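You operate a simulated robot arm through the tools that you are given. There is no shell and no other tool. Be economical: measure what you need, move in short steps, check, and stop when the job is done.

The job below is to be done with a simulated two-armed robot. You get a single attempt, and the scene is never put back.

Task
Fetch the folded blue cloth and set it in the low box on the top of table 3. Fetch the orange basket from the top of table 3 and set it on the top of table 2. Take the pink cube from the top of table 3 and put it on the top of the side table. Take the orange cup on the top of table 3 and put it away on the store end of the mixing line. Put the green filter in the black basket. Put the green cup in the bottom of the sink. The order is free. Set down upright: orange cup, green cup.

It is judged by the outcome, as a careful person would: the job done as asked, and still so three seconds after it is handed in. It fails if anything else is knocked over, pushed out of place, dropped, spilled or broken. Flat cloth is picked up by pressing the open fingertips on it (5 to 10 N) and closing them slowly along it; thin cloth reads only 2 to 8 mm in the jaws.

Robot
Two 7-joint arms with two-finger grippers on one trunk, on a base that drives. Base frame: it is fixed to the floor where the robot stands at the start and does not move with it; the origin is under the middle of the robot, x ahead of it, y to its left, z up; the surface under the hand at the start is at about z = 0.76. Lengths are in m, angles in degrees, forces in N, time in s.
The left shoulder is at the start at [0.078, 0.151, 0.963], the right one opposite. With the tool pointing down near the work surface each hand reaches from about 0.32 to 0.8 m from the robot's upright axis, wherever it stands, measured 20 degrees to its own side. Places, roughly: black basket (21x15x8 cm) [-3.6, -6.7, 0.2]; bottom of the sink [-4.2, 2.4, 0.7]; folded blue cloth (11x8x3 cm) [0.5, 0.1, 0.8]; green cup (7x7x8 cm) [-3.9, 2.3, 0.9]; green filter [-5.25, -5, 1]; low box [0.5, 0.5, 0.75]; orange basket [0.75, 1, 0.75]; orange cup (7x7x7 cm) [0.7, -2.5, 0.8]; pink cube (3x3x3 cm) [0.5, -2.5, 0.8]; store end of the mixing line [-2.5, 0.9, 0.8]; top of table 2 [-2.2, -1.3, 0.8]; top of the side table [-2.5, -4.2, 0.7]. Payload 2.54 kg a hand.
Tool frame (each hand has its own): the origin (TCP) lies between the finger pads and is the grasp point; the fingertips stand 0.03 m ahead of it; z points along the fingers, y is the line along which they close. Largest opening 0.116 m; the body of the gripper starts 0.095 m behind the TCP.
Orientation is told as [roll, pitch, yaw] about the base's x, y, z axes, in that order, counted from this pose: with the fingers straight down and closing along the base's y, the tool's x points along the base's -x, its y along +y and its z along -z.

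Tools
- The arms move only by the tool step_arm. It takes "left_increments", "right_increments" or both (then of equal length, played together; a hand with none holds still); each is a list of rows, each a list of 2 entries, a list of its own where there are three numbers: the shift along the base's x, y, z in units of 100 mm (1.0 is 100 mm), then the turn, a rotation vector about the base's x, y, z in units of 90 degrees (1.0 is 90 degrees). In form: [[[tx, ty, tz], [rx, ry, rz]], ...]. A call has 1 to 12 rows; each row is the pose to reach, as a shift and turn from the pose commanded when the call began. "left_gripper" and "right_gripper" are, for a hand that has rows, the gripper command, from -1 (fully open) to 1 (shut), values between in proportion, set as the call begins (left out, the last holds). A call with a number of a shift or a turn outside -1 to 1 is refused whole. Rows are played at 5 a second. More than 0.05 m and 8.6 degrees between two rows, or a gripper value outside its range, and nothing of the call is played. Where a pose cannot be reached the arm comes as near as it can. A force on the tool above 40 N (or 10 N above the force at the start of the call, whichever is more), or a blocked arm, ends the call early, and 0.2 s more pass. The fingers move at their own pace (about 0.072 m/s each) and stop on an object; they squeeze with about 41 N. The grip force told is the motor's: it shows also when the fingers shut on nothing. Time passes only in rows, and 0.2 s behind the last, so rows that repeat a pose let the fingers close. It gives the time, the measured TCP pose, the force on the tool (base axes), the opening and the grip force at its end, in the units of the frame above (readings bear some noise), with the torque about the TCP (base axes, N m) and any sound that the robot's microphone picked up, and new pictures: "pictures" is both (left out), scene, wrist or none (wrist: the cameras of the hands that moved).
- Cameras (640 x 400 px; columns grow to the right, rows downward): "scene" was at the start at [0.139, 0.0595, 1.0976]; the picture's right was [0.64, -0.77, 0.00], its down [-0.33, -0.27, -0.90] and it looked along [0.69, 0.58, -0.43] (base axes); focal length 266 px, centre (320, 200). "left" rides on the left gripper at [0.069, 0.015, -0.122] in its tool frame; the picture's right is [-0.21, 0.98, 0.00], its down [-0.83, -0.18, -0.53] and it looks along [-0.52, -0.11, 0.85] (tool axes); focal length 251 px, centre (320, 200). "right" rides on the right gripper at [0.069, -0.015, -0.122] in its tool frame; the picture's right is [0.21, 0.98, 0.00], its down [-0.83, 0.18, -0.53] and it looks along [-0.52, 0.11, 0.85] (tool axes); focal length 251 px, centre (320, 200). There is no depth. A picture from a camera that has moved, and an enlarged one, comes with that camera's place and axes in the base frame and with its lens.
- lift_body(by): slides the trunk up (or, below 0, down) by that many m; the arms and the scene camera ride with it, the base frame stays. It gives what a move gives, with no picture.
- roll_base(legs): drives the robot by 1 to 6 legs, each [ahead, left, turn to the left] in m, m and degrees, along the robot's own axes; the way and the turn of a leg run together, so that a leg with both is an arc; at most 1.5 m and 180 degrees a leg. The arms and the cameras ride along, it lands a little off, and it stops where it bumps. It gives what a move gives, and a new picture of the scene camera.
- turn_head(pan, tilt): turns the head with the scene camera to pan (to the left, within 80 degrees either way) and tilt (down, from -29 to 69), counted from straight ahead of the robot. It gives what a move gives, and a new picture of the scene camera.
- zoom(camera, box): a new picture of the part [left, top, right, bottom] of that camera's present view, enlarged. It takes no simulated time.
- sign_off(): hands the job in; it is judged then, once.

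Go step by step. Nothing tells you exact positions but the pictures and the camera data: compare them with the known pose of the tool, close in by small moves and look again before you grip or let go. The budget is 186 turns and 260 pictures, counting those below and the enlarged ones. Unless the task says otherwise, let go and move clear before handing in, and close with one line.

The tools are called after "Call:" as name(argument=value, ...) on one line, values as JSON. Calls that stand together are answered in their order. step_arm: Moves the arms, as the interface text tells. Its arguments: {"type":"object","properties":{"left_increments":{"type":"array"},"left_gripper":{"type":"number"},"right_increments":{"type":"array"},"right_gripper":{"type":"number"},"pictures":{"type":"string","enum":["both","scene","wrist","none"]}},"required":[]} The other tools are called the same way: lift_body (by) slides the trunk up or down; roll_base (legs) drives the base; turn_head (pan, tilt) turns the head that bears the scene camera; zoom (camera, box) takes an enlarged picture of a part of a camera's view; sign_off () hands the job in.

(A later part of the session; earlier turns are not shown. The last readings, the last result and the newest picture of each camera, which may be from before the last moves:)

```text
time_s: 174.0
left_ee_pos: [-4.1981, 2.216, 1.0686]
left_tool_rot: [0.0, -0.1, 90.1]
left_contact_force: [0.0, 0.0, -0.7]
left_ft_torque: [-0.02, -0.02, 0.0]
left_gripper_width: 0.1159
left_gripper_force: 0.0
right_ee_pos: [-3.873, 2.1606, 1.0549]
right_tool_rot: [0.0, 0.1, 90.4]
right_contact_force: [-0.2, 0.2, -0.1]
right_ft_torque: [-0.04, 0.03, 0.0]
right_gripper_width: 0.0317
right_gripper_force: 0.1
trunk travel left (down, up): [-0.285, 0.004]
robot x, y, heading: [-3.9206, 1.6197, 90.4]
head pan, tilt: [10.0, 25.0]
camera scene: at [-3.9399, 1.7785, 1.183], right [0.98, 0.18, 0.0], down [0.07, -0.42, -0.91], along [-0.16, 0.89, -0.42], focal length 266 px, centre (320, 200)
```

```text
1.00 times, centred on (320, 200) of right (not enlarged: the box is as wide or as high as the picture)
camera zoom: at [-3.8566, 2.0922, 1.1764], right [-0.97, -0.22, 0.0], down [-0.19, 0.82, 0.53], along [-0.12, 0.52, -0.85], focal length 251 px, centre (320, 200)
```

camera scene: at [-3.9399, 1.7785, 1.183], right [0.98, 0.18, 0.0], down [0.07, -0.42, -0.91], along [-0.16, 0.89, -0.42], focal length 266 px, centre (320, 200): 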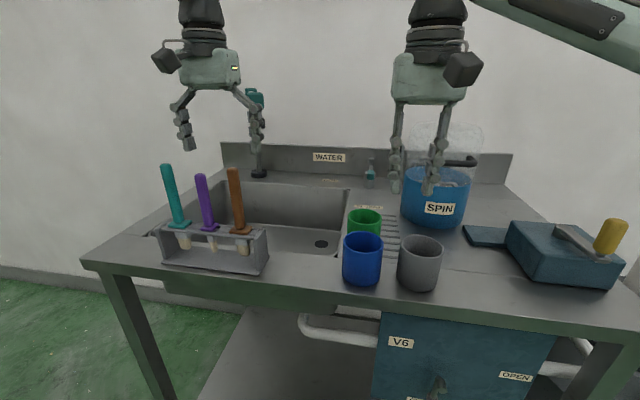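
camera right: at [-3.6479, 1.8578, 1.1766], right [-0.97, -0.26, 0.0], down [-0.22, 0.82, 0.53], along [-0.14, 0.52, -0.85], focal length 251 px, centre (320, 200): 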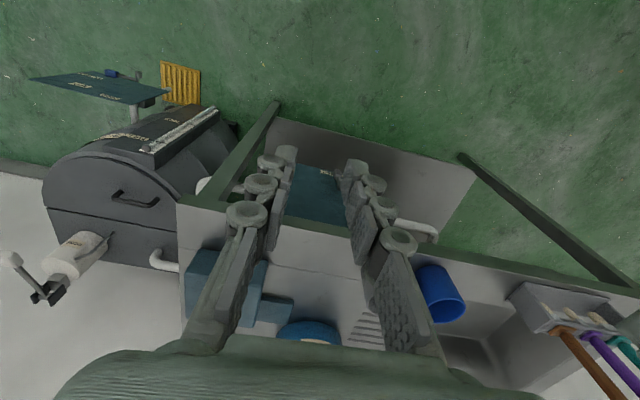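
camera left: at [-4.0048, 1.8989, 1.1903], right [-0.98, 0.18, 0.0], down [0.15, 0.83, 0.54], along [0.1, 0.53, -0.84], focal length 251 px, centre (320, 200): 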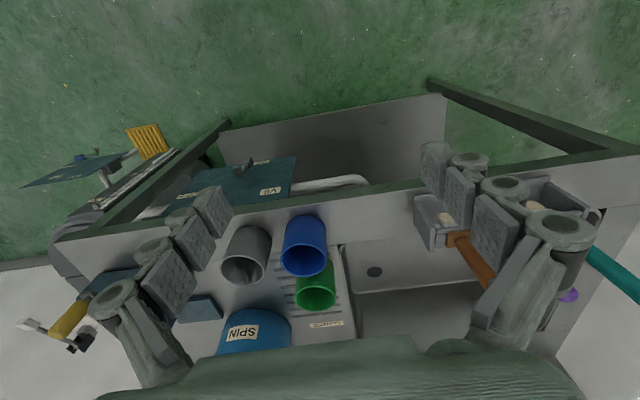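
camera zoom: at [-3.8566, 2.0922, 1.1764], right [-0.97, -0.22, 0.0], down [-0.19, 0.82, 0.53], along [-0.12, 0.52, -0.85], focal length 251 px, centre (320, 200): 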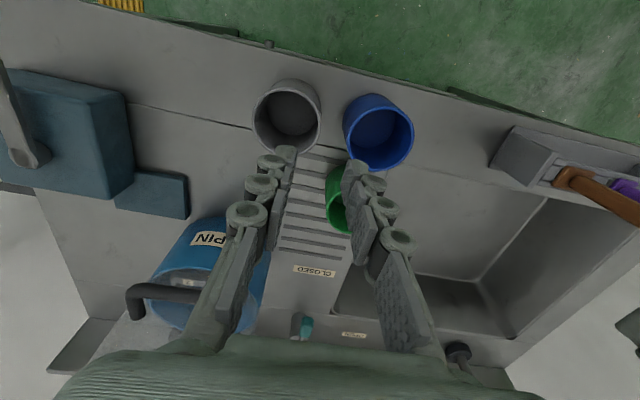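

Lucky: the arm call was refused but the base moved without touching anything. I lift the left hand straight up away from the brushes and bring the right hand above the green cup.

Call:
step_arm(left_increments=[[[0, 0, 0.3], [0, 0, 0]], [[0, 0, 0.6], [0, 0, 0]], [[0, 0, 0.9], [0, 0, 0]], [[0, -0.3, 0.9], [0, 0, 0]], [[0, -0.6, 0.9], [0, 0, 0]], [[0, -1.0, 0.9], [0, 0, 0]]], right_increments=[[[-0.1, 0.15, 0], [0, 0, 0]], [[-0.3, 0.3, 0], [0, 0, 0]], [[-0.5, 0.5, 0], [0, 0, 0]], [[-0.62, 0.7, 0], [0, 0, 0]], [[-0.62, 0.82, 0], [0, 0, 0]], [[-0.62, 0.82, 0], [0, 0, 0]]], right_gripper=-0.7, pictures="both")

```text
time_s: 175.4
left_ee_pos: [-4.1978, 2.1122, 1.159]
left_tool_rot: [-0.2, -0.1, 90.1]
left_contact_force: [0.2, -0.9, 0.8]
left_ft_torque: [0.04, 0.01, -0.02]
left_gripper_width: 0.1158
left_gripper_force: 0.1
right_ee_pos: [-3.9334, 2.2407, 1.0562]
right_tool_rot: [-0.1, -0.1, 90.5]
right_contact_force: [-1.0, -0.5, 0.3]
right_ft_torque: [0.04, 0.01, 0.01]
right_gripper_width: 0.0986
right_gripper_force: 0.1
trunk travel left (down, up): [-0.285, 0.004]
robot x, y, heading: [-3.9228, 1.6185, 89.9]
head pan, tilt: [10.0, 25.0]
camera scene: at [-3.94, 1.7767, 1.1834], right [0.98, 0.18, 0.0], down [0.07, -0.41, -0.91], along [-0.16, 0.89, -0.42], focal length 266 px, centre (320, 200)
camera right: at [-3.918, 2.172, 1.1778], right [-0.97, -0.22, 0.0], down [-0.19, 0.82, 0.53], along [-0.12, 0.52, -0.85], focal length 251 px, centre (320, 200)
camera left: at [-4.2107, 2.0417, 1.2798], right [-0.98, 0.21, 0.0], down [0.18, 0.83, 0.54], along [0.11, 0.52, -0.84], focal length 251 px, centre (320, 200)
```

scene: 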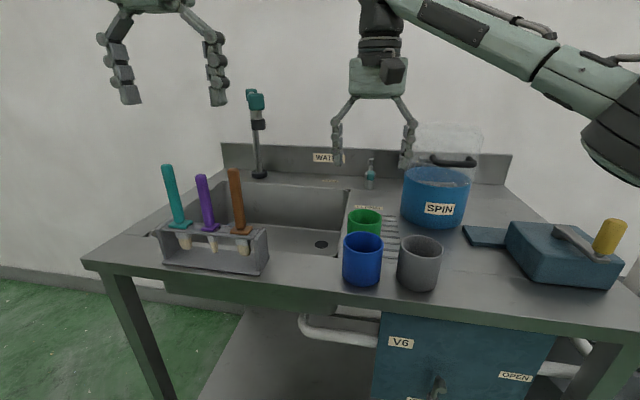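
right: 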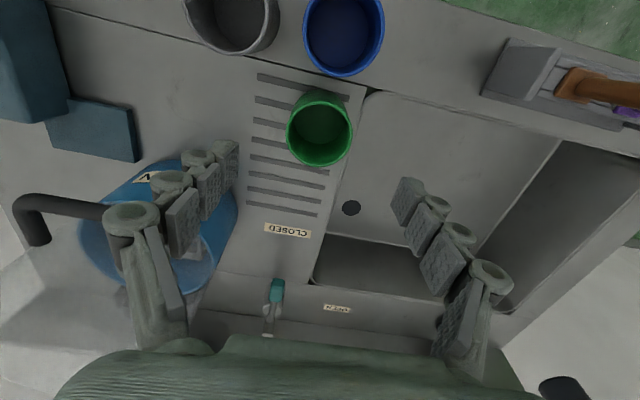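
left: 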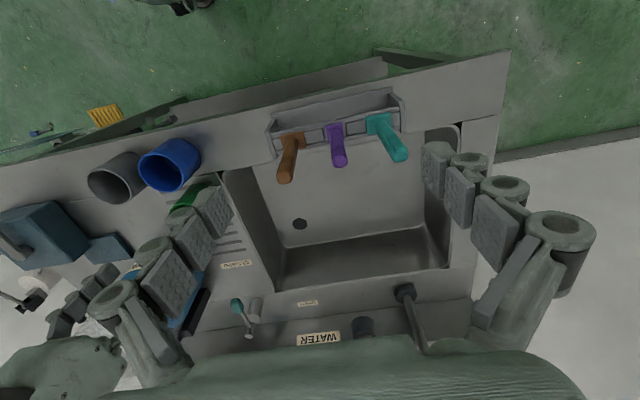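

The hand is centred above the green cup. I descend around it.

Call:
step_arm(right_increments=[[[0, 0.03, -0.25], [0, 0, 0]], [[0, 0.03, -0.5], [0, 0, 0]], [[0, 0.03, -0.75], [0, 0, 0]], [[0, 0.03, -1.0], [0, 0, 0]]], pictures="wrist")

```text
time_s: 176.4
left_ee_pos: [-4.1969, 2.1147, 1.1566]
left_tool_rot: [0.0, -0.1, 90.1]
left_contact_force: [0.1, 0.1, -0.5]
left_ft_torque: [0.0, 0.01, -0.04]
left_gripper_width: 0.1158
left_gripper_force: 0.1
right_ee_pos: [-3.9352, 2.2447, 0.9532]
right_tool_rot: [-0.1, -0.1, 90.5]
right_contact_force: [0.2, 0.6, 0.5]
right_ft_torque: [-0.01, 0.05, 0.02]
right_gripper_width: 0.0986
right_gripper_force: 0.1
trunk travel left (down, up): [-0.285, 0.004]
robot x, y, heading: [-3.9205, 1.6156, 90.5]
head pan, tilt: [10.0, 25.0]
camera right: at [-3.9192, 2.1765, 1.0749], right [-0.97, -0.22, 0.0], down [-0.19, 0.82, 0.53], along [-0.12, 0.52, -0.85], focal length 251 px, centre (320, 200)
```

right: 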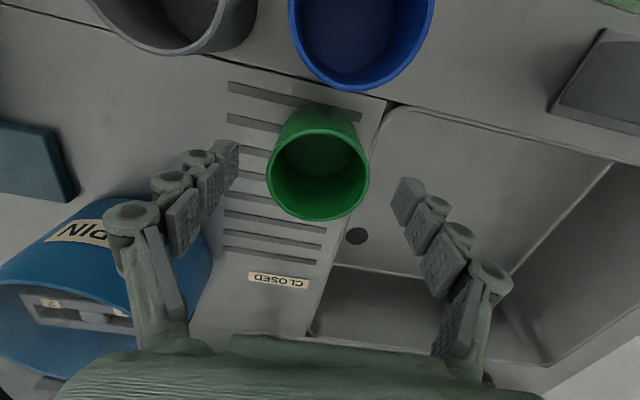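

Call:
step_arm(right_increments=[[[0, 0, -0.2], [0, 0, 0]], [[0, 0, -0.4], [0, 0, 0]], [[0, 0, -0.58], [0, 0, 0]]], pictures="none")

Call:
step_arm(right_increments=[[[0, 0, 0], [0, 0, 0]], [[0, 0, 0], [0, 0, 0]], [[0, 0, 0], [0, 0, 0]], [[0, 0, 0], [0, 0, 0]]], right_gripper=1, pictures="both")

```text
time_s: 177.2
left_ee_pos: [-4.198, 2.1148, 1.1581]
left_tool_rot: [0.1, -0.1, 90.2]
left_contact_force: [-0.8, -1.0, 0.1]
left_ft_torque: [0.01, 0.01, 0.01]
left_gripper_width: 0.1161
left_gripper_force: 0.0
right_ee_pos: [-3.9335, 2.2452, 0.8962]
right_tool_rot: [0.0, 0.0, 90.4]
right_contact_force: [-0.4, 0.2, -0.3]
right_ft_torque: [0.04, 0.0, 0.01]
right_gripper_width: 0.0985
right_gripper_force: 0.0
trunk travel left (down, up): [-0.285, 0.004]
robot x, y, heading: [-3.9242, 1.6184, 90.2]
head pan, tilt: [10.0, 25.0]
```

```text
time_s: 178.2
left_ee_pos: [-4.1974, 2.1134, 1.1567]
left_tool_rot: [0.0, -0.1, 90.2]
left_contact_force: [-0.5, 0.1, -0.7]
left_ft_torque: [0.02, 0.01, 0.0]
left_gripper_width: 0.116
left_gripper_force: 0.1
right_ee_pos: [-3.9335, 2.2439, 0.8972]
right_tool_rot: [-0.1, 0.1, 90.5]
right_contact_force: [-0.5, -0.5, -0.2]
right_ft_torque: [0.03, 0.06, -0.01]
right_gripper_width: 0.0666
right_gripper_force: 41.0
trunk travel left (down, up): [-0.285, 0.004]
robot x, y, heading: [-3.9248, 1.6205, 90.1]
head pan, tilt: [10.0, 25.0]
camera scene: at [-3.9399, 1.7779, 1.1831], right [0.98, 0.18, 0.0], down [0.07, -0.42, -0.91], along [-0.16, 0.89, -0.42], focal length 266 px, centre (320, 200)
camera right: at [-3.918, 2.1765, 1.0186], right [-0.97, -0.22, 0.0], down [-0.19, 0.82, 0.53], along [-0.12, 0.52, -0.85], focal length 251 px, centre (320, 200)
```

scene: 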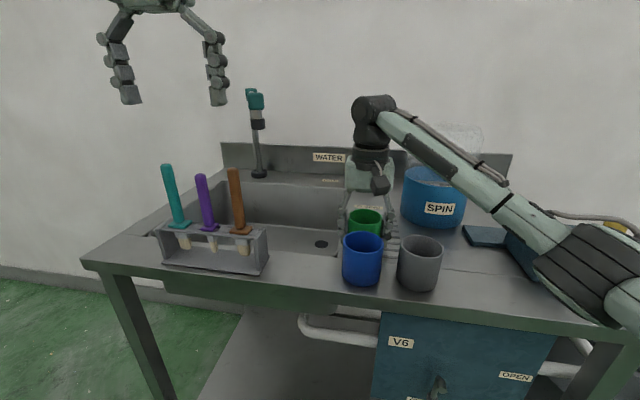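
right: 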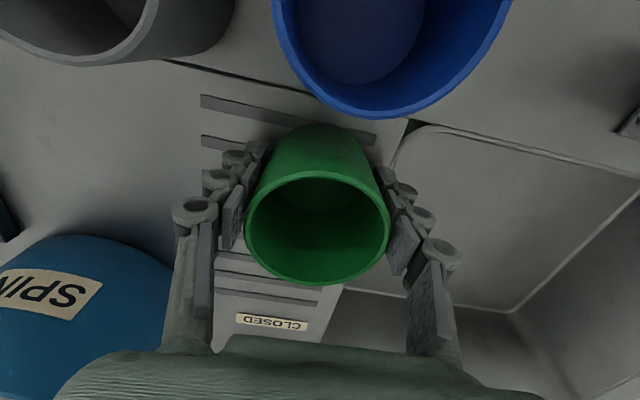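

The green cup is gripped (67 mm). Before moving it I check where the right elbow is relative to the things on the bench.

Call:
step_arm(right_increments=[[[0, 0, 0.2], [0, 0, 0]], [[0, 0, 0.4], [0, 0, 0]], [[0, 0, 0.6], [0, 0, 0]], [[0, 0, 0.8], [0, 0, 0]], [[0, 0, 1.0], [0, 0, 0]]], pictures="none")

Call:
turn_head(pan=-30, tilt=30)

Call:
zoom(camera="left", box=[0, 100, 480, 400])

```text
time_s: 179.4
left_ee_pos: [-4.197, 2.1134, 1.1572]
left_tool_rot: [0.0, -0.1, 90.2]
left_contact_force: [0.4, -0.3, -0.8]
left_ft_torque: [0.0, 0.02, -0.02]
left_gripper_width: 0.116
left_gripper_force: 0.1
right_ee_pos: [-3.9337, 2.2456, 0.9963]
right_tool_rot: [-0.1, 0.0, 90.5]
right_contact_force: [0.2, 0.6, -1.1]
right_ft_torque: [0.0, -0.01, -0.01]
right_gripper_width: 0.0668
right_gripper_force: 40.5
trunk travel left (down, up): [-0.285, 0.004]
robot x, y, heading: [-3.9258, 1.6177, 90.1]
head pan, tilt: [10.0, 25.0]
```

```text
time_s: 180.4
left_ee_pos: [-4.1967, 2.1148, 1.1575]
left_tool_rot: [0.0, -0.1, 90.2]
left_contact_force: [0.6, 0.2, -0.3]
left_ft_torque: [-0.02, 0.01, 0.01]
left_gripper_width: 0.1157
left_gripper_force: 0.0
right_ee_pos: [-3.9331, 2.2446, 0.9956]
right_tool_rot: [-0.1, 0.0, 90.6]
right_contact_force: [0.1, -0.3, -0.1]
right_ft_torque: [0.03, 0.01, 0.01]
right_gripper_width: 0.0667
right_gripper_force: 40.8
trunk travel left (down, up): [-0.285, 0.004]
robot x, y, heading: [-3.9262, 1.6177, 90.3]
head pan, tilt: [-30.0, 30.0]
camera scene: at [-3.8787, 1.7658, 1.1751], right [0.87, -0.5, 0.0], down [-0.25, -0.43, -0.87], along [0.43, 0.75, -0.5], focal length 266 px, centre (320, 200)
```

scene: 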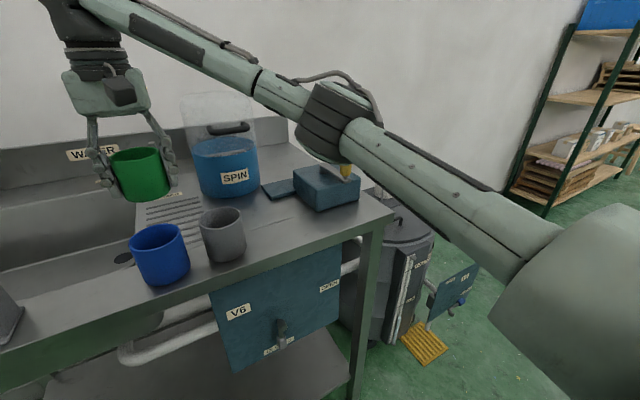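

```text
1.33 times, centred on (240, 250) of left
camera zoom: at [-4.2106, 2.0437, 1.2791], right [-0.98, 0.21, 0.0], down [0.18, 0.83, 0.54], along [0.11, 0.52, -0.84], focal length 335 px, centre (427, 133)
```

zoom: 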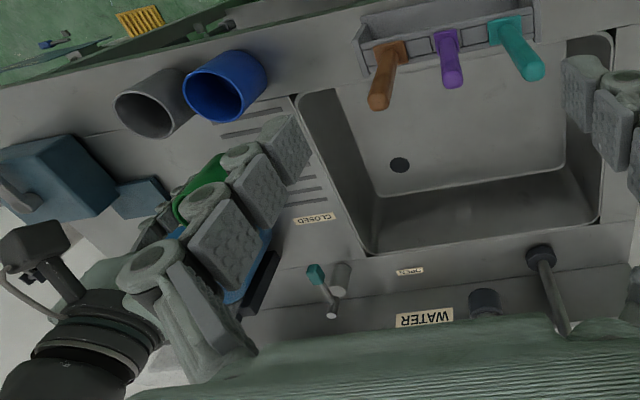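

The right elbow would sweep over the cups if I reached from the front, so I will place the cup from the bench's free left end instead. I raise the cup a little, back off, turn left and drive past the bench.

Call:
step_arm(right_increments=[[[0, 0, 0.25], [0, 0, 0]], [[0, -0.1, 0.5], [0, 0, 0]], [[0, -0.3, 0.7], [0, 0, 0]]], pictures="none")

Call:
roll_base(legs=[[-0.24, 0, 0], [0, 0, 89.5]])

Call:
turn_head(pan=0, tilt=25)

```text
time_s: 181.2
left_ee_pos: [-4.197, 2.1125, 1.1566]
left_tool_rot: [0.0, -0.2, 90.2]
left_contact_force: [-0.8, -0.2, -0.1]
left_ft_torque: [0.05, 0.01, -0.02]
left_gripper_width: 0.116
left_gripper_force: 0.1
right_ee_pos: [-3.9355, 2.2143, 1.0659]
right_tool_rot: [-0.1, 0.0, 90.6]
right_contact_force: [-0.4, 0.7, -1.0]
right_ft_torque: [0.01, 0.02, -0.01]
right_gripper_width: 0.0666
right_gripper_force: 40.7
trunk travel left (down, up): [-0.285, 0.004]
robot x, y, heading: [-3.9233, 1.6197, 90.0]
head pan, tilt: [-30.0, 30.0]
```

```text
time_s: 187.0
left_ee_pos: [-4.4156, 1.1022, 1.1574]
left_tool_rot: [0.1, 0.0, -179.5]
left_contact_force: [0.8, 0.2, -0.4]
left_ft_torque: [0.02, 0.03, -0.01]
left_gripper_width: 0.1157
left_gripper_force: 0.2
right_ee_pos: [-4.5196, 1.3633, 1.0654]
right_tool_rot: [0.0, 0.0, -179.1]
right_contact_force: [0.8, 0.7, -0.8]
right_ft_torque: [-0.02, 0.01, 0.0]
right_gripper_width: 0.0664
right_gripper_force: 41.2
trunk travel left (down, up): [-0.285, 0.004]
robot x, y, heading: [-3.9234, 1.3804, -179.5]
head pan, tilt: [-30.0, 30.0]
camera scene: at [-4.0695, 1.4235, 1.1752], right [0.49, 0.87, 0.0], down [0.44, -0.25, -0.87], along [-0.75, 0.43, -0.5], focal length 266 px, centre (320, 200)
```

scene: 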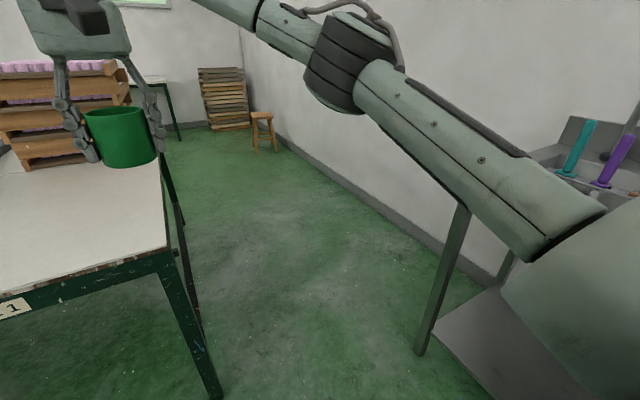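

```text
time_s: 187.9
left_ee_pos: [-4.4165, 1.1034, 1.1563]
left_tool_rot: [-0.1, -0.1, -179.3]
left_contact_force: [0.8, 0.2, -0.3]
left_ft_torque: [0.02, 0.01, -0.01]
left_gripper_width: 0.1161
left_gripper_force: 0.1
right_ee_pos: [-4.5195, 1.3644, 1.0669]
right_tool_rot: [-0.1, 0.0, -179.1]
right_contact_force: [0.3, 0.7, -0.2]
right_ft_torque: [0.01, 0.02, 0.0]
right_gripper_width: 0.0665
right_gripper_force: 40.9
trunk travel left (down, up): [-0.285, 0.004]
robot x, y, heading: [-3.9257, 1.3778, -179.3]
head pan, tilt: [0.0, 25.0]
camera scene: at [-4.0829, 1.3783, 1.1831], right [-0.01, 1.0, 0.0], down [0.42, 0.0, -0.91], along [-0.91, -0.01, -0.42], focal length 266 px, centre (320, 200)
```

scene: 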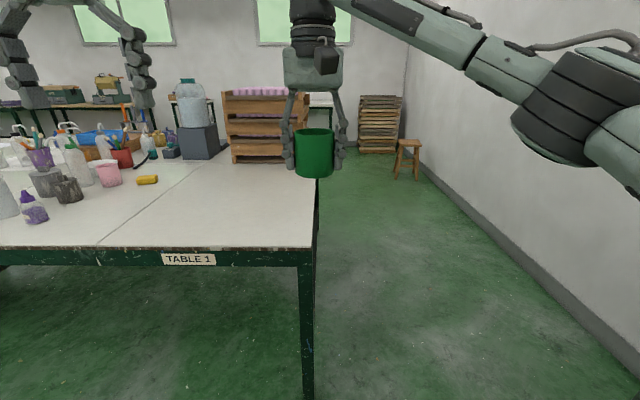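

Table 1's corner is at (−4.68, 1.35). I take the middle of the passage (y ≈ 1.73), drive to x ≈ −5.2 and turn round to face the bench's end.

Call:
roll_base(legs=[[0, -0.35, -0.7], [1.3, 0, 0], [0, 0, -90], [0, 0, -90]])

Call:
turn_head(pan=15, tilt=25)

```text
time_s: 205.9
left_ee_pos: [-4.7104, 1.9873, 1.1581]
left_tool_rot: [0.1, -0.3, -1.4]
left_contact_force: [0.0, -0.4, -0.3]
left_ft_torque: [-0.02, 0.03, -0.02]
left_gripper_width: 0.1158
left_gripper_force: 0.1
right_ee_pos: [-4.6153, 1.7228, 1.0663]
right_tool_rot: [-0.1, 0.0, -1.1]
right_contact_force: [0.2, 0.1, -1.1]
right_ft_torque: [0.0, 0.02, -0.03]
right_gripper_width: 0.0668
right_gripper_force: 40.7
trunk travel left (down, up): [-0.285, 0.004]
robot x, y, heading: [-5.2106, 1.7247, -1.5]
head pan, tilt: [0.0, 25.0]
camera scene: at [-5.0513, 1.7245, 1.1831], right [-0.02, -1.0, 0.0], down [-0.42, 0.01, -0.91], along [0.91, -0.02, -0.42], focal length 266 px, centre (320, 200)
```

scene: 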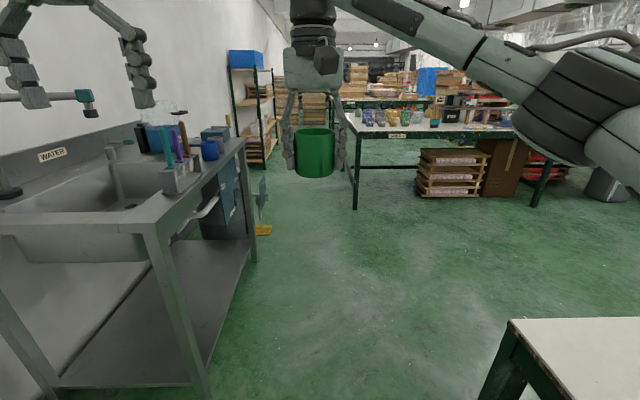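

```text
time_s: 206.6
left_ee_pos: [-4.7099, 1.9883, 1.1571]
left_tool_rot: [0.0, -0.1, -1.4]
left_contact_force: [-0.2, 0.4, -0.6]
left_ft_torque: [-0.02, 0.0, 0.03]
left_gripper_width: 0.1161
left_gripper_force: 0.0
right_ee_pos: [-4.6157, 1.7235, 1.0665]
right_tool_rot: [-0.1, 0.0, -1.0]
right_contact_force: [-0.6, 0.0, -0.7]
right_ft_torque: [0.0, 0.01, -0.03]
right_gripper_width: 0.0666
right_gripper_force: 41.1
trunk travel left (down, up): [-0.285, 0.004]
robot x, y, heading: [-5.2125, 1.7296, -1.3]
head pan, tilt: [15.0, 25.0]
camera scene: at [-5.0539, 1.7484, 1.1831], right [0.23, -0.97, 0.0], down [-0.41, -0.1, -0.91], along [0.88, 0.21, -0.42], focal length 266 px, centre (320, 200)
```

scene: 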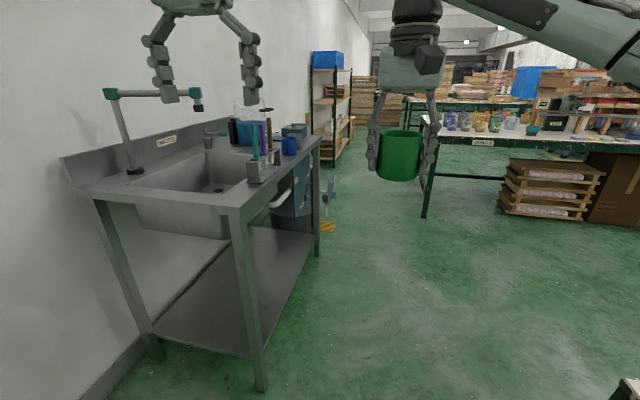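

From here the sink is open: x −4.40…−3.99, y 2.2–2.6. I tuck the left hand a bit, slide toward the bench, turn about 20° left and close in.

Call:
step_arm(left_increments=[[[-0.3, -0.3, 0.1], [0, 0, 0]], [[-0.6, -0.6, 0.2], [0, 0, 0]], [[-0.8, -0.8, 0.3], [0, 0, 0]]], pictures="none")

Call:
roll_base(legs=[[0, 0.32, 0], [0, 0, 21.3], [0.244, -0.08, 0]])

Call:
step_arm(right_increments=[[[0, 0.1, 0], [0, 0, 0]], [[0, 0.1, 0], [0, 0, 0]]], pictures="wrist")

```text
time_s: 207.4
left_ee_pos: [-4.7896, 1.9088, 1.1893]
left_tool_rot: [-0.1, 0.0, -1.3]
left_contact_force: [-0.7, -0.3, 1.1]
left_ft_torque: [0.0, -0.01, 0.0]
left_gripper_width: 0.1159
left_gripper_force: 0.0
right_ee_pos: [-4.6152, 1.7215, 1.0661]
right_tool_rot: [-0.1, 0.0, -1.1]
right_contact_force: [-0.3, -0.8, -1.5]
right_ft_torque: [0.02, -0.02, -0.02]
right_gripper_width: 0.0666
right_gripper_force: 40.9
trunk travel left (down, up): [-0.285, 0.004]
robot x, y, heading: [-5.2135, 1.7279, -1.5]
head pan, tilt: [15.0, 25.0]
```

```text
time_s: 213.7
left_ee_pos: [-4.6242, 2.3799, 1.1877]
left_tool_rot: [0.1, -0.2, 20.0]
left_contact_force: [0.4, -0.4, 0.1]
left_ft_torque: [-0.01, 0.05, -0.01]
left_gripper_width: 0.1159
left_gripper_force: 0.1
right_ee_pos: [-4.3943, 2.2694, 1.0662]
right_tool_rot: [0.0, 0.1, 20.2]
right_contact_force: [-0.1, 0.0, -0.7]
right_ft_torque: [0.01, 0.07, -0.01]
right_gripper_width: 0.0665
right_gripper_force: 41.0
trunk travel left (down, up): [-0.285, 0.004]
robot x, y, heading: [-4.9517, 2.0581, 20.0]
head pan, tilt: [15.0, 25.0]
camera scene: at [-4.8117, 2.1333, 1.183], right [0.57, -0.82, 0.0], down [-0.35, -0.24, -0.91], along [0.74, 0.52, -0.42], focal length 266 px, centre (320, 200)
```

scene: 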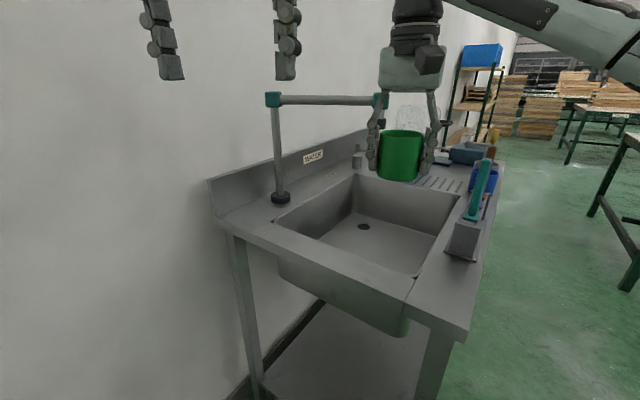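

```text
time_s: 214.3
left_ee_pos: [-4.6247, 2.3795, 1.1881]
left_tool_rot: [0.0, -0.1, 20.0]
left_contact_force: [0.4, -0.2, -0.1]
left_ft_torque: [0.01, 0.03, 0.01]
left_gripper_width: 0.1159
left_gripper_force: 0.0
right_ee_pos: [-4.3947, 2.2787, 1.066]
right_tool_rot: [-0.2, 0.0, 20.4]
right_contact_force: [-0.3, 0.2, 0.1]
right_ft_torque: [0.03, 0.02, 0.0]
right_gripper_width: 0.0665
right_gripper_force: 40.8
trunk travel left (down, up): [-0.285, 0.004]
robot x, y, heading: [-4.9513, 2.0555, 20.0]
head pan, tilt: [15.0, 25.0]
camera right: at [-4.4547, 2.2416, 1.1883], right [-0.54, 0.84, 0.0], down [0.71, 0.46, 0.53], along [0.45, 0.29, -0.85], focal length 251 px, centre (320, 200)
```

right: 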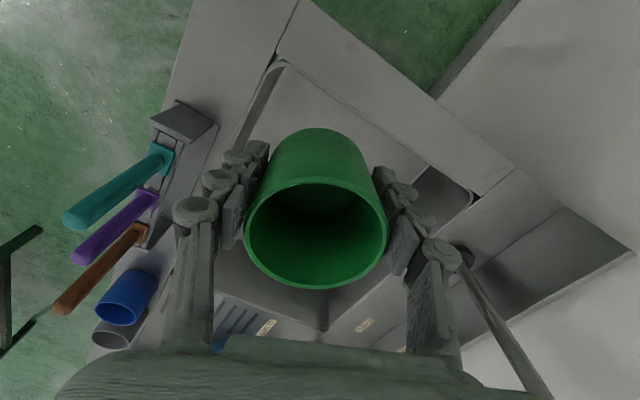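

The sink spans x −4.42…−3.99, y 2.21…2.555, floor at z ≈ 0.70. I move the cup above (−4.25, 2.37) and lower part of the way.

Call:
step_arm(right_increments=[[[0.3, 0.25, 0], [0, 0, 0]], [[0.6, 0.5, 0], [0, 0, 0]], [[0.9, 0.8, 0], [0, 0, 0]], [[1.0, 0.9, 0], [0, 0, 0]]], pictures="none")

Call:
step_arm(right_increments=[[[0.3, 0, -0.2], [0, 0, 0]], [[0.45, 0, -0.5], [0, 0, 0]], [[0.45, 0, -0.8], [0, 0, 0]], [[0.45, 0, -1.0], [0, 0, 0]]], pictures="both")

```text
time_s: 215.3
left_ee_pos: [-4.6247, 2.3788, 1.1888]
left_tool_rot: [-0.1, -0.1, 19.9]
left_contact_force: [0.0, 0.8, -0.4]
left_ft_torque: [0.01, 0.02, -0.03]
left_gripper_width: 0.1161
left_gripper_force: 0.0
right_ee_pos: [-4.3363, 2.327, 1.0548]
right_tool_rot: [-0.1, -0.1, 20.5]
right_contact_force: [-0.1, 0.2, -1.0]
right_ft_torque: [-0.02, -0.02, -0.02]
right_gripper_width: 0.0667
right_gripper_force: 40.6
right hand out of reach, approached as far as the arm can: row 2, 3, 4
trunk travel left (down, up): [-0.285, 0.004]
robot x, y, heading: [-4.9538, 2.0587, 20.3]
head pan, tilt: [15.0, 25.0]
```

```text
time_s: 216.3
left_ee_pos: [-4.6232, 2.3804, 1.188]
left_tool_rot: [0.0, 0.0, 20.0]
left_contact_force: [0.9, -0.7, 0.2]
left_ft_torque: [0.08, 0.08, -0.02]
left_gripper_width: 0.1162
left_gripper_force: 0.1
right_ee_pos: [-4.2971, 2.3218, 0.9518]
right_tool_rot: [-0.1, 0.1, 20.3]
right_contact_force: [0.8, 0.3, -0.6]
right_ft_torque: [0.05, 0.01, 0.0]
right_gripper_width: 0.0665
right_gripper_force: 41.0
right hand out of reach, approached as far as the arm can: row 1, 2, 3, 4
trunk travel left (down, up): [-0.285, 0.004]
robot x, y, heading: [-4.9521, 2.0562, 19.9]
head pan, tilt: [15.0, 25.0]
camera scene: at [-4.8107, 2.1328, 1.1829], right [0.57, -0.82, 0.0], down [-0.35, -0.24, -0.91], along [0.74, 0.52, -0.42], focal length 266 px, centre (320, 200)
camera right: at [-4.3562, 2.2837, 1.073], right [-0.54, 0.84, 0.0], down [0.71, 0.46, 0.53], along [0.45, 0.29, -0.85], focal length 251 px, centre (320, 200)
```

scene: 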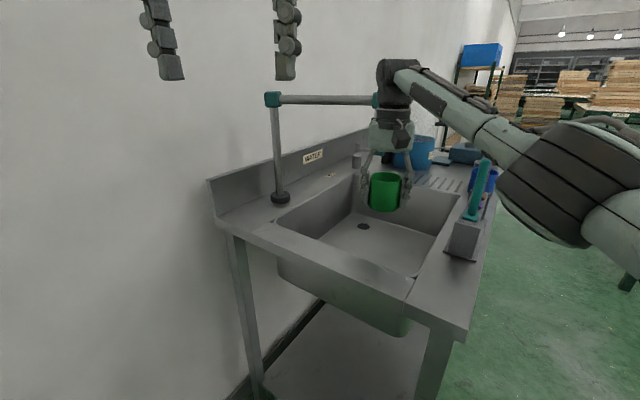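
right: 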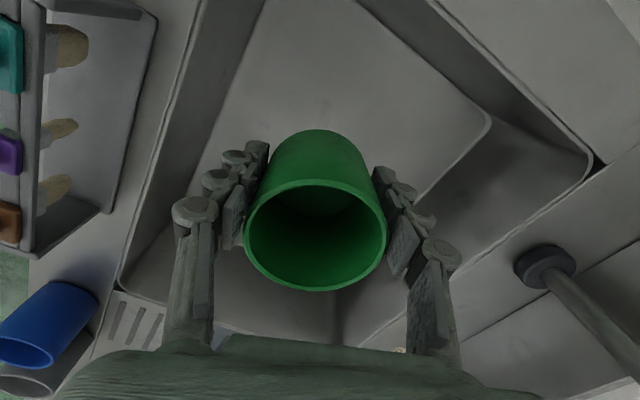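

The hand is over the sink floor with good margin at (−4.30, 2.32), so I lower straight down here, watching the elbow and the rack.

Call:
step_arm(right_increments=[[[0, 0, -0.25], [0, 0, 0]], [[0, 0, -0.5], [0, 0, 0]], [[0, 0, -0.75], [0, 0, 0]], [[0, 0, -1.0], [0, 0, 0]]], pictures="both")

Call:
zoom(camera="left", box=[0, 0, 640, 400])

```text
time_s: 217.3
left_ee_pos: [-4.6243, 2.3804, 1.1881]
left_tool_rot: [0.0, -0.1, 20.0]
left_contact_force: [0.6, 0.2, -0.6]
left_ft_torque: [0.01, 0.05, -0.01]
left_gripper_width: 0.1159
left_gripper_force: 0.2
right_ee_pos: [-4.2971, 2.3217, 0.8526]
right_tool_rot: [0.0, 0.1, 20.3]
right_contact_force: [0.8, 0.2, -1.6]
right_ft_torque: [0.04, -0.04, 0.01]
right_gripper_width: 0.0665
right_gripper_force: 40.8
trunk travel left (down, up): [-0.285, 0.004]
robot x, y, heading: [-4.9541, 2.0551, 20.0]
head pan, tilt: [15.0, 25.0]
camera scene: at [-4.8121, 2.1335, 1.1831], right [0.57, -0.82, 0.0], down [-0.35, -0.24, -0.91], along [0.74, 0.52, -0.42], focal length 266 px, centre (320, 200)
camera right: at [-4.3566, 2.2844, 0.9747], right [-0.54, 0.84, 0.0], down [0.71, 0.46, 0.53], along [0.45, 0.29, -0.85], focal length 251 px, centre (320, 200)
```

scene: 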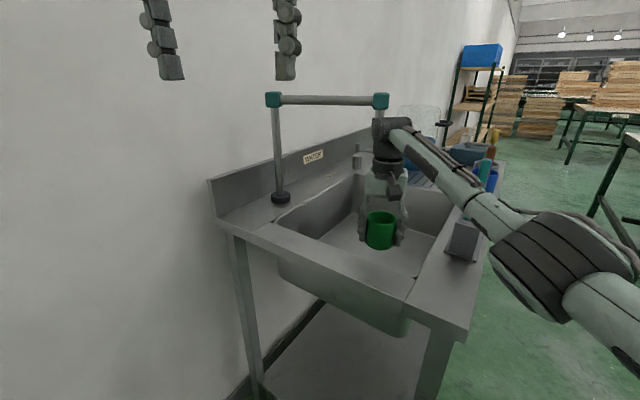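
right: 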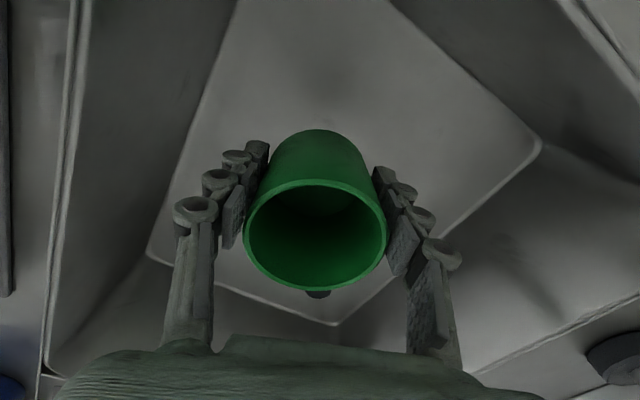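

```text
1.00 times, centred on (320, 200) of left (not enlarged: the box is as wide or as high as the picture)
camera zoom: at [-4.6931, 2.3702, 1.3102], right [-0.13, 0.99, 0.0], down [0.84, 0.11, 0.54], along [0.53, 0.07, -0.84], focal length 251 px, centre (320, 200)
```

zoom: 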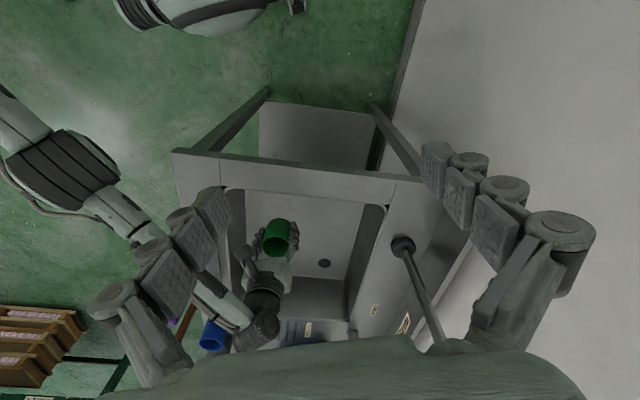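

Triangulated, the elbow is at about (−4.51, 2.07, 1.03) and the forearm clears the rack by a good margin. I lower further.

Call:
step_arm(right_increments=[[[0, 0, -0.25], [0, 0, 0]], [[0, 0, -0.5], [0, 0, 0]], [[0, 0, -0.7], [0, 0, 0]], [[0, 0, -0.8], [0, 0, 0]], [[0, 0, -0.9], [0, 0, 0]]], pictures="scene")

```text
time_s: 218.5
left_ee_pos: [-4.6247, 2.3793, 1.1883]
left_tool_rot: [0.1, 0.0, 20.1]
left_contact_force: [-0.6, 1.0, -0.2]
left_ft_torque: [0.0, 0.0, -0.04]
left_gripper_width: 0.1162
left_gripper_force: 0.1
right_ee_pos: [-4.2983, 2.323, 0.7628]
right_tool_rot: [-0.1, 0.0, 20.3]
right_contact_force: [0.1, -0.3, -0.2]
right_ft_torque: [0.02, -0.03, 0.02]
right_gripper_width: 0.0668
right_gripper_force: 41.4
trunk travel left (down, up): [-0.285, 0.004]
robot x, y, heading: [-4.9538, 2.057, 19.9]
head pan, tilt: [15.0, 25.0]
camera scene: at [-4.8122, 2.1334, 1.1831], right [0.57, -0.82, 0.0], down [-0.35, -0.24, -0.91], along [0.74, 0.52, -0.42], focal length 266 px, centre (320, 200)
```

scene: 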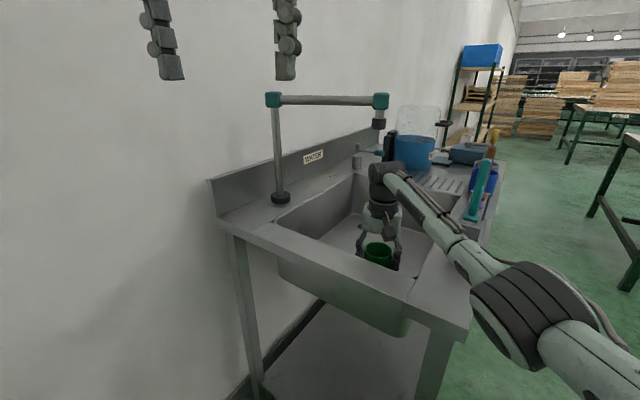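

Call:
step_arm(right_increments=[[[0, 0, -0.04], [0, 0, 0]], [[0, 0, -0.08], [0, 0, 0]], [[0, 0, -0.11], [0, 0, 0]], [[0, 0, -0.14], [0, 0, 0]]], pictures="wrist")

```text
time_s: 219.5
left_ee_pos: [-4.6236, 2.3799, 1.189]
left_tool_rot: [0.0, -0.1, 20.0]
left_contact_force: [0.6, -0.3, -0.3]
left_ft_torque: [0.02, -0.04, 0.01]
left_gripper_width: 0.1159
left_gripper_force: 0.2
right_ee_pos: [-4.2973, 2.3225, 0.7492]
right_tool_rot: [-0.1, 0.0, 20.4]
right_contact_force: [0.3, 0.2, -0.1]
right_ft_torque: [0.02, -0.01, -0.02]
right_gripper_width: 0.0666
right_gripper_force: 41.2
trunk travel left (down, up): [-0.285, 0.004]
robot x, y, heading: [-4.952, 2.0603, 20.0]
head pan, tilt: [15.0, 25.0]
camera right: at [-4.3569, 2.2845, 0.8708], right [-0.54, 0.84, 0.0], down [0.71, 0.46, 0.53], along [0.45, 0.29, -0.85], focal length 251 px, centre (320, 200)
```

right: 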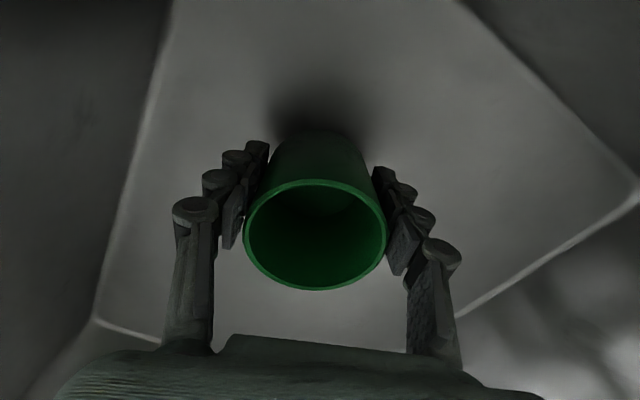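

Call:
step_arm(right_increments=[[[0, 0, -0.04], [0, 0, 0]], [[0, 0, -0.08], [0, 0, 0]], [[0, 0, -0.11], [0, 0, 0]], [[0, 0, -0.14], [0, 0, 0]]], pictures="none")

```text
time_s: 220.5
left_ee_pos: [-4.6245, 2.3793, 1.1897]
left_tool_rot: [0.0, 0.0, 20.1]
left_contact_force: [0.1, -0.3, 0.3]
left_ft_torque: [-0.02, -0.02, 0.03]
left_gripper_width: 0.1161
left_gripper_force: 0.1
right_ee_pos: [-4.2983, 2.3221, 0.7364]
right_tool_rot: [-0.1, 0.0, 20.4]
right_contact_force: [-0.7, -0.3, 2.6]
right_ft_torque: [-0.04, 0.07, 0.01]
right_gripper_width: 0.0666
right_gripper_force: 41.4
trunk travel left (down, up): [-0.285, 0.004]
robot x, y, heading: [-4.9482, 2.0576, 20.1]
head pan, tilt: [15.0, 25.0]
```

Call:
step_arm(right_increments=[[[0, 0, -0.015], [0, 0, 0]], [[0, 0, -0.03], [0, 0, 0]]], pictures="none")

```text
time_s: 221.1
left_ee_pos: [-4.626, 2.3791, 1.1898]
left_tool_rot: [-0.1, -0.3, 20.0]
left_contact_force: [-0.6, 0.3, 1.0]
left_ft_torque: [0.03, -0.01, -0.03]
left_gripper_width: 0.1161
left_gripper_force: 0.0
right_ee_pos: [-4.2982, 2.3224, 0.7368]
right_tool_rot: [0.0, -0.4, 20.4]
right_contact_force: [-0.8, -2.1, 19.2]
right_ft_torque: [-0.19, 0.33, 0.01]
right_gripper_width: 0.0667
right_gripper_force: 41.3
trunk travel left (down, up): [-0.285, 0.004]
robot x, y, heading: [-4.9533, 2.0536, 19.8]
head pan, tilt: [15.0, 25.0]
```

Contact with the sink floor is certain. I release and rise straight up.

Call:
step_arm(right_increments=[[[0, 0, 0.03], [0, 0, 0]], [[0, 0, 0.03], [0, 0, 0]], [[0, 0, 0.03], [0, 0, 0]], [[0, 0, 0.2], [0, 0, 0]], [[0, 0, 0.45], [0, 0, 0]], [[0, 0, 0.7], [0, 0, 0]], [[0, 0, 1.0], [0, 0, 0]]], right_gripper=-0.6, pictures="wrist")

Call:
step_arm(right_increments=[[[0, 0, 0.35], [0, 0, 0]], [[0, 0, 0.7], [0, 0, 0]], [[0, 0, 1.0], [0, 0, 0]]], pictures="none")

Call:
step_arm(right_increments=[[[-0.1, -0.1, 0.35], [0, 0, 0]], [[-0.3, -0.2, 0.7], [0, 0, 0]], [[-0.5, -0.3, 1.0], [0, 0, 0]]], pictures="scene")

```text
time_s: 222.7
left_ee_pos: [-4.6258, 2.3796, 1.1873]
left_tool_rot: [0.0, 0.0, 20.0]
left_contact_force: [-0.3, -0.2, -0.6]
left_ft_torque: [0.01, -0.01, 0.03]
left_gripper_width: 0.116
left_gripper_force: 0.1
right_ee_pos: [-4.2972, 2.322, 0.8335]
right_tool_rot: [-0.1, 0.0, 20.2]
right_contact_force: [-0.1, -0.6, 0.0]
right_ft_torque: [0.0, -0.01, 0.0]
right_gripper_width: 0.0928
right_gripper_force: 0.1
trunk travel left (down, up): [-0.285, 0.004]
robot x, y, heading: [-4.954, 2.0538, 19.9]
head pan, tilt: [15.0, 25.0]
camera right: at [-4.3578, 2.2839, 0.9555], right [-0.54, 0.84, 0.0], down [0.71, 0.46, 0.53], along [0.45, 0.29, -0.85], focal length 251 px, centre (320, 200)
```

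right: 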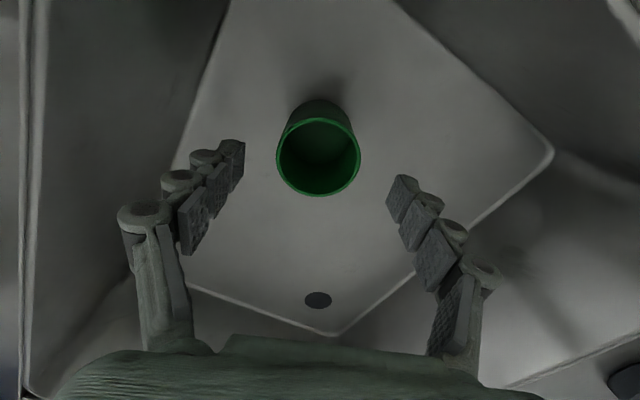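

```text
time_s: 223.5
left_ee_pos: [-4.6255, 2.3795, 1.1892]
left_tool_rot: [-0.1, -0.1, 20.0]
left_contact_force: [0.5, 0.2, 0.2]
left_ft_torque: [-0.01, -0.02, 0.02]
left_gripper_width: 0.1162
left_gripper_force: 0.0
right_ee_pos: [-4.3009, 2.3202, 0.9349]
right_tool_rot: [-0.1, 0.1, 20.4]
right_contact_force: [0.7, -0.5, -0.1]
right_ft_torque: [-0.02, -0.01, 0.03]
right_gripper_width: 0.0927
right_gripper_force: 0.0
trunk travel left (down, up): [-0.285, 0.004]
robot x, y, heading: [-4.9547, 2.0599, 19.6]
head pan, tilt: [15.0, 25.0]
```

```text
time_s: 224.3
left_ee_pos: [-4.6251, 2.3785, 1.1891]
left_tool_rot: [0.0, -0.2, 20.0]
left_contact_force: [0.3, 0.1, -0.3]
left_ft_torque: [-0.04, 0.01, 0.01]
left_gripper_width: 0.1162
left_gripper_force: 0.0
right_ee_pos: [-4.3485, 2.2936, 1.0348]
right_tool_rot: [-0.2, 0.0, 20.4]
right_contact_force: [-0.1, 0.5, -0.3]
right_ft_torque: [0.0, 0.0, 0.02]
right_gripper_width: 0.0927
right_gripper_force: 0.1
trunk travel left (down, up): [-0.285, 0.004]
robot x, y, heading: [-4.9511, 2.0538, 20.2]
head pan, tilt: [15.0, 25.0]
camera scene: at [-4.8129, 2.1328, 1.1832], right [0.57, -0.82, 0.0], down [-0.35, -0.24, -0.91], along [0.74, 0.52, -0.42], focal length 266 px, centre (320, 200)
```

scene: 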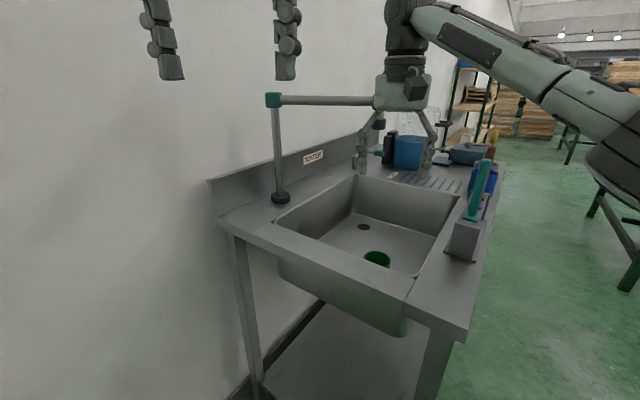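

The green cup stands upright in the sink. Next the green filter at (−5.25, −5): I back out, return along the passage and turn down the aisle between tables 1 and 2.

Call:
roll_base(legs=[[-0.26, 0.06, 0], [0, 0, -20], [0, -0.34, 0], [1.45, 0, 0], [0, 0, -90]])

Call:
turn_head(pan=0, tilt=15)

```text
time_s: 241.5
left_ee_pos: [-3.5563, 1.274, 1.1883]
left_tool_rot: [0.1, 0.0, -89.9]
left_contact_force: [-0.8, -0.8, 0.4]
left_ft_torque: [-0.02, 0.01, 0.03]
left_gripper_width: 0.116
left_gripper_force: 0.1
right_ee_pos: [-3.7307, 1.0433, 1.0331]
right_tool_rot: [-0.2, 0.1, -89.5]
right_contact_force: [-0.1, -0.5, -0.6]
right_ft_torque: [0.02, 0.0, 0.01]
right_gripper_width: 0.0929
right_gripper_force: 0.1
trunk travel left (down, up): [-0.285, 0.004]
robot x, y, heading: [-3.7537, 1.6923, -89.6]
head pan, tilt: [15.0, 25.0]
camera scene: at [-3.7238, 1.5352, 1.1831], right [-0.97, -0.26, 0.0], down [-0.11, 0.41, -0.91], along [0.23, -0.88, -0.42], focal length 266 px, centre (320, 200)
```

scene: 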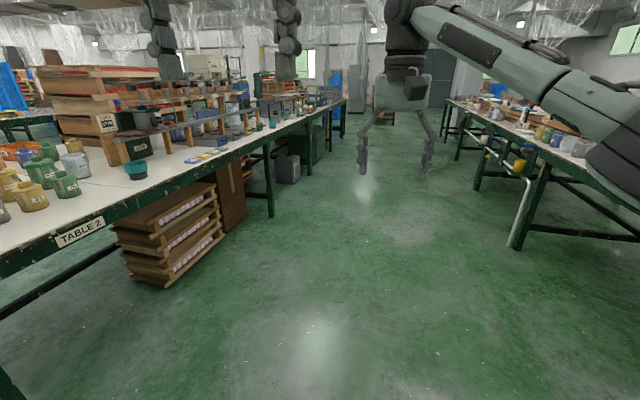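

```text
time_s: 242.3
left_ee_pos: [-3.5562, 1.2728, 1.1882]
left_tool_rot: [0.0, -0.1, -89.9]
left_contact_force: [-1.4, 0.1, -0.2]
left_ft_torque: [0.0, 0.0, -0.01]
left_gripper_width: 0.1158
left_gripper_force: 0.0
right_ee_pos: [-3.7309, 1.0424, 1.0342]
right_tool_rot: [-0.1, 0.0, -89.6]
right_contact_force: [-0.2, -0.4, -0.5]
right_ft_torque: [-0.02, -0.03, 0.03]
right_gripper_width: 0.093
right_gripper_force: 0.1
trunk travel left (down, up): [-0.285, 0.004]
robot x, y, heading: [-3.7468, 1.6918, -89.9]
head pan, tilt: [0.0, 15.0]
camera scene: at [-3.7475, 1.5308, 1.1993], right [-1.0, 0.0, 0.0], down [0.0, 0.26, -0.97], along [0.0, -0.97, -0.26], focal length 266 px, centre (320, 200)
```

scene: 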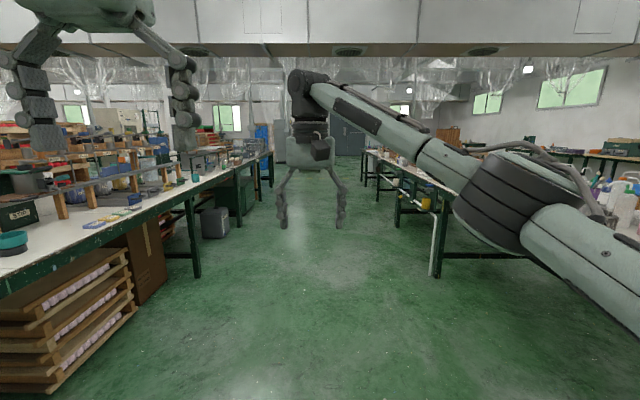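

Call:
turn_head(pan=50, tilt=25)

Call:
zoom(camera="scene", box=[150, 80, 550, 330])

```text
time_s: 243.5
left_ee_pos: [-3.5565, 1.2746, 1.1885]
left_tool_rot: [0.0, -0.1, -90.0]
left_contact_force: [-0.1, -0.1, -0.3]
left_ft_torque: [-0.02, 0.0, -0.03]
left_gripper_width: 0.1159
left_gripper_force: 0.1
right_ee_pos: [-3.7326, 1.0431, 1.0341]
right_tool_rot: [0.0, 0.0, -89.7]
right_contact_force: [0.0, -0.3, 0.6]
right_ft_torque: [0.02, 0.02, 0.01]
right_gripper_width: 0.0928
right_gripper_force: 0.1
trunk travel left (down, up): [-0.285, 0.004]
robot x, y, heading: [-3.75, 1.6923, -90.0]
head pan, tilt: [50.0, 25.0]
camera scene: at [-3.6771, 1.5649, 1.1831], right [-0.64, -0.77, 0.0], down [-0.32, 0.27, -0.91], along [0.69, -0.58, -0.42], focal length 266 px, centre (320, 200)
```

scene: 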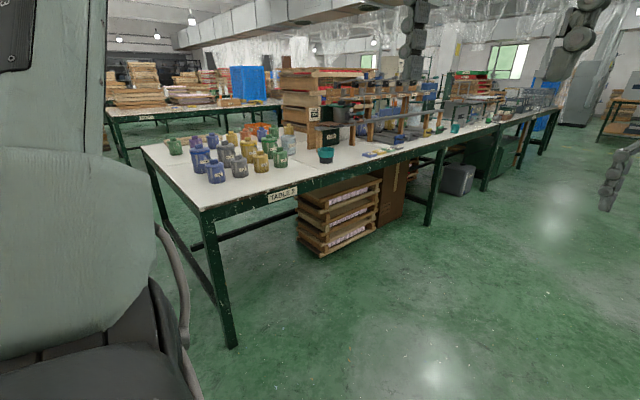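

```text
1.60 times, centred on (350, 205) of scene
camera zoom: at [-3.6771, 1.5649, 1.1831], right [-0.64, -0.77, 0.0], down [-0.32, 0.27, -0.91], along [0.69, -0.58, -0.42], focal length 426 px, centre (272, 192)
```

zoom: 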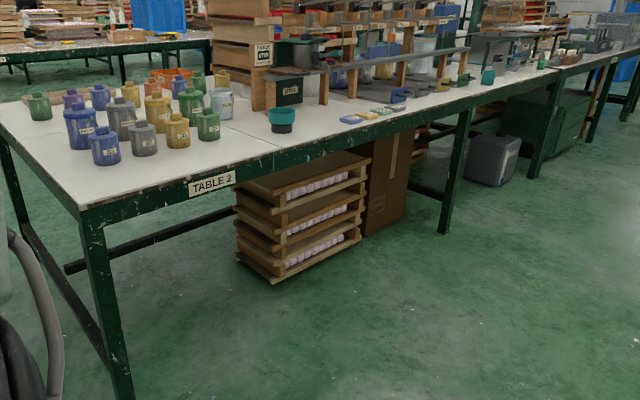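

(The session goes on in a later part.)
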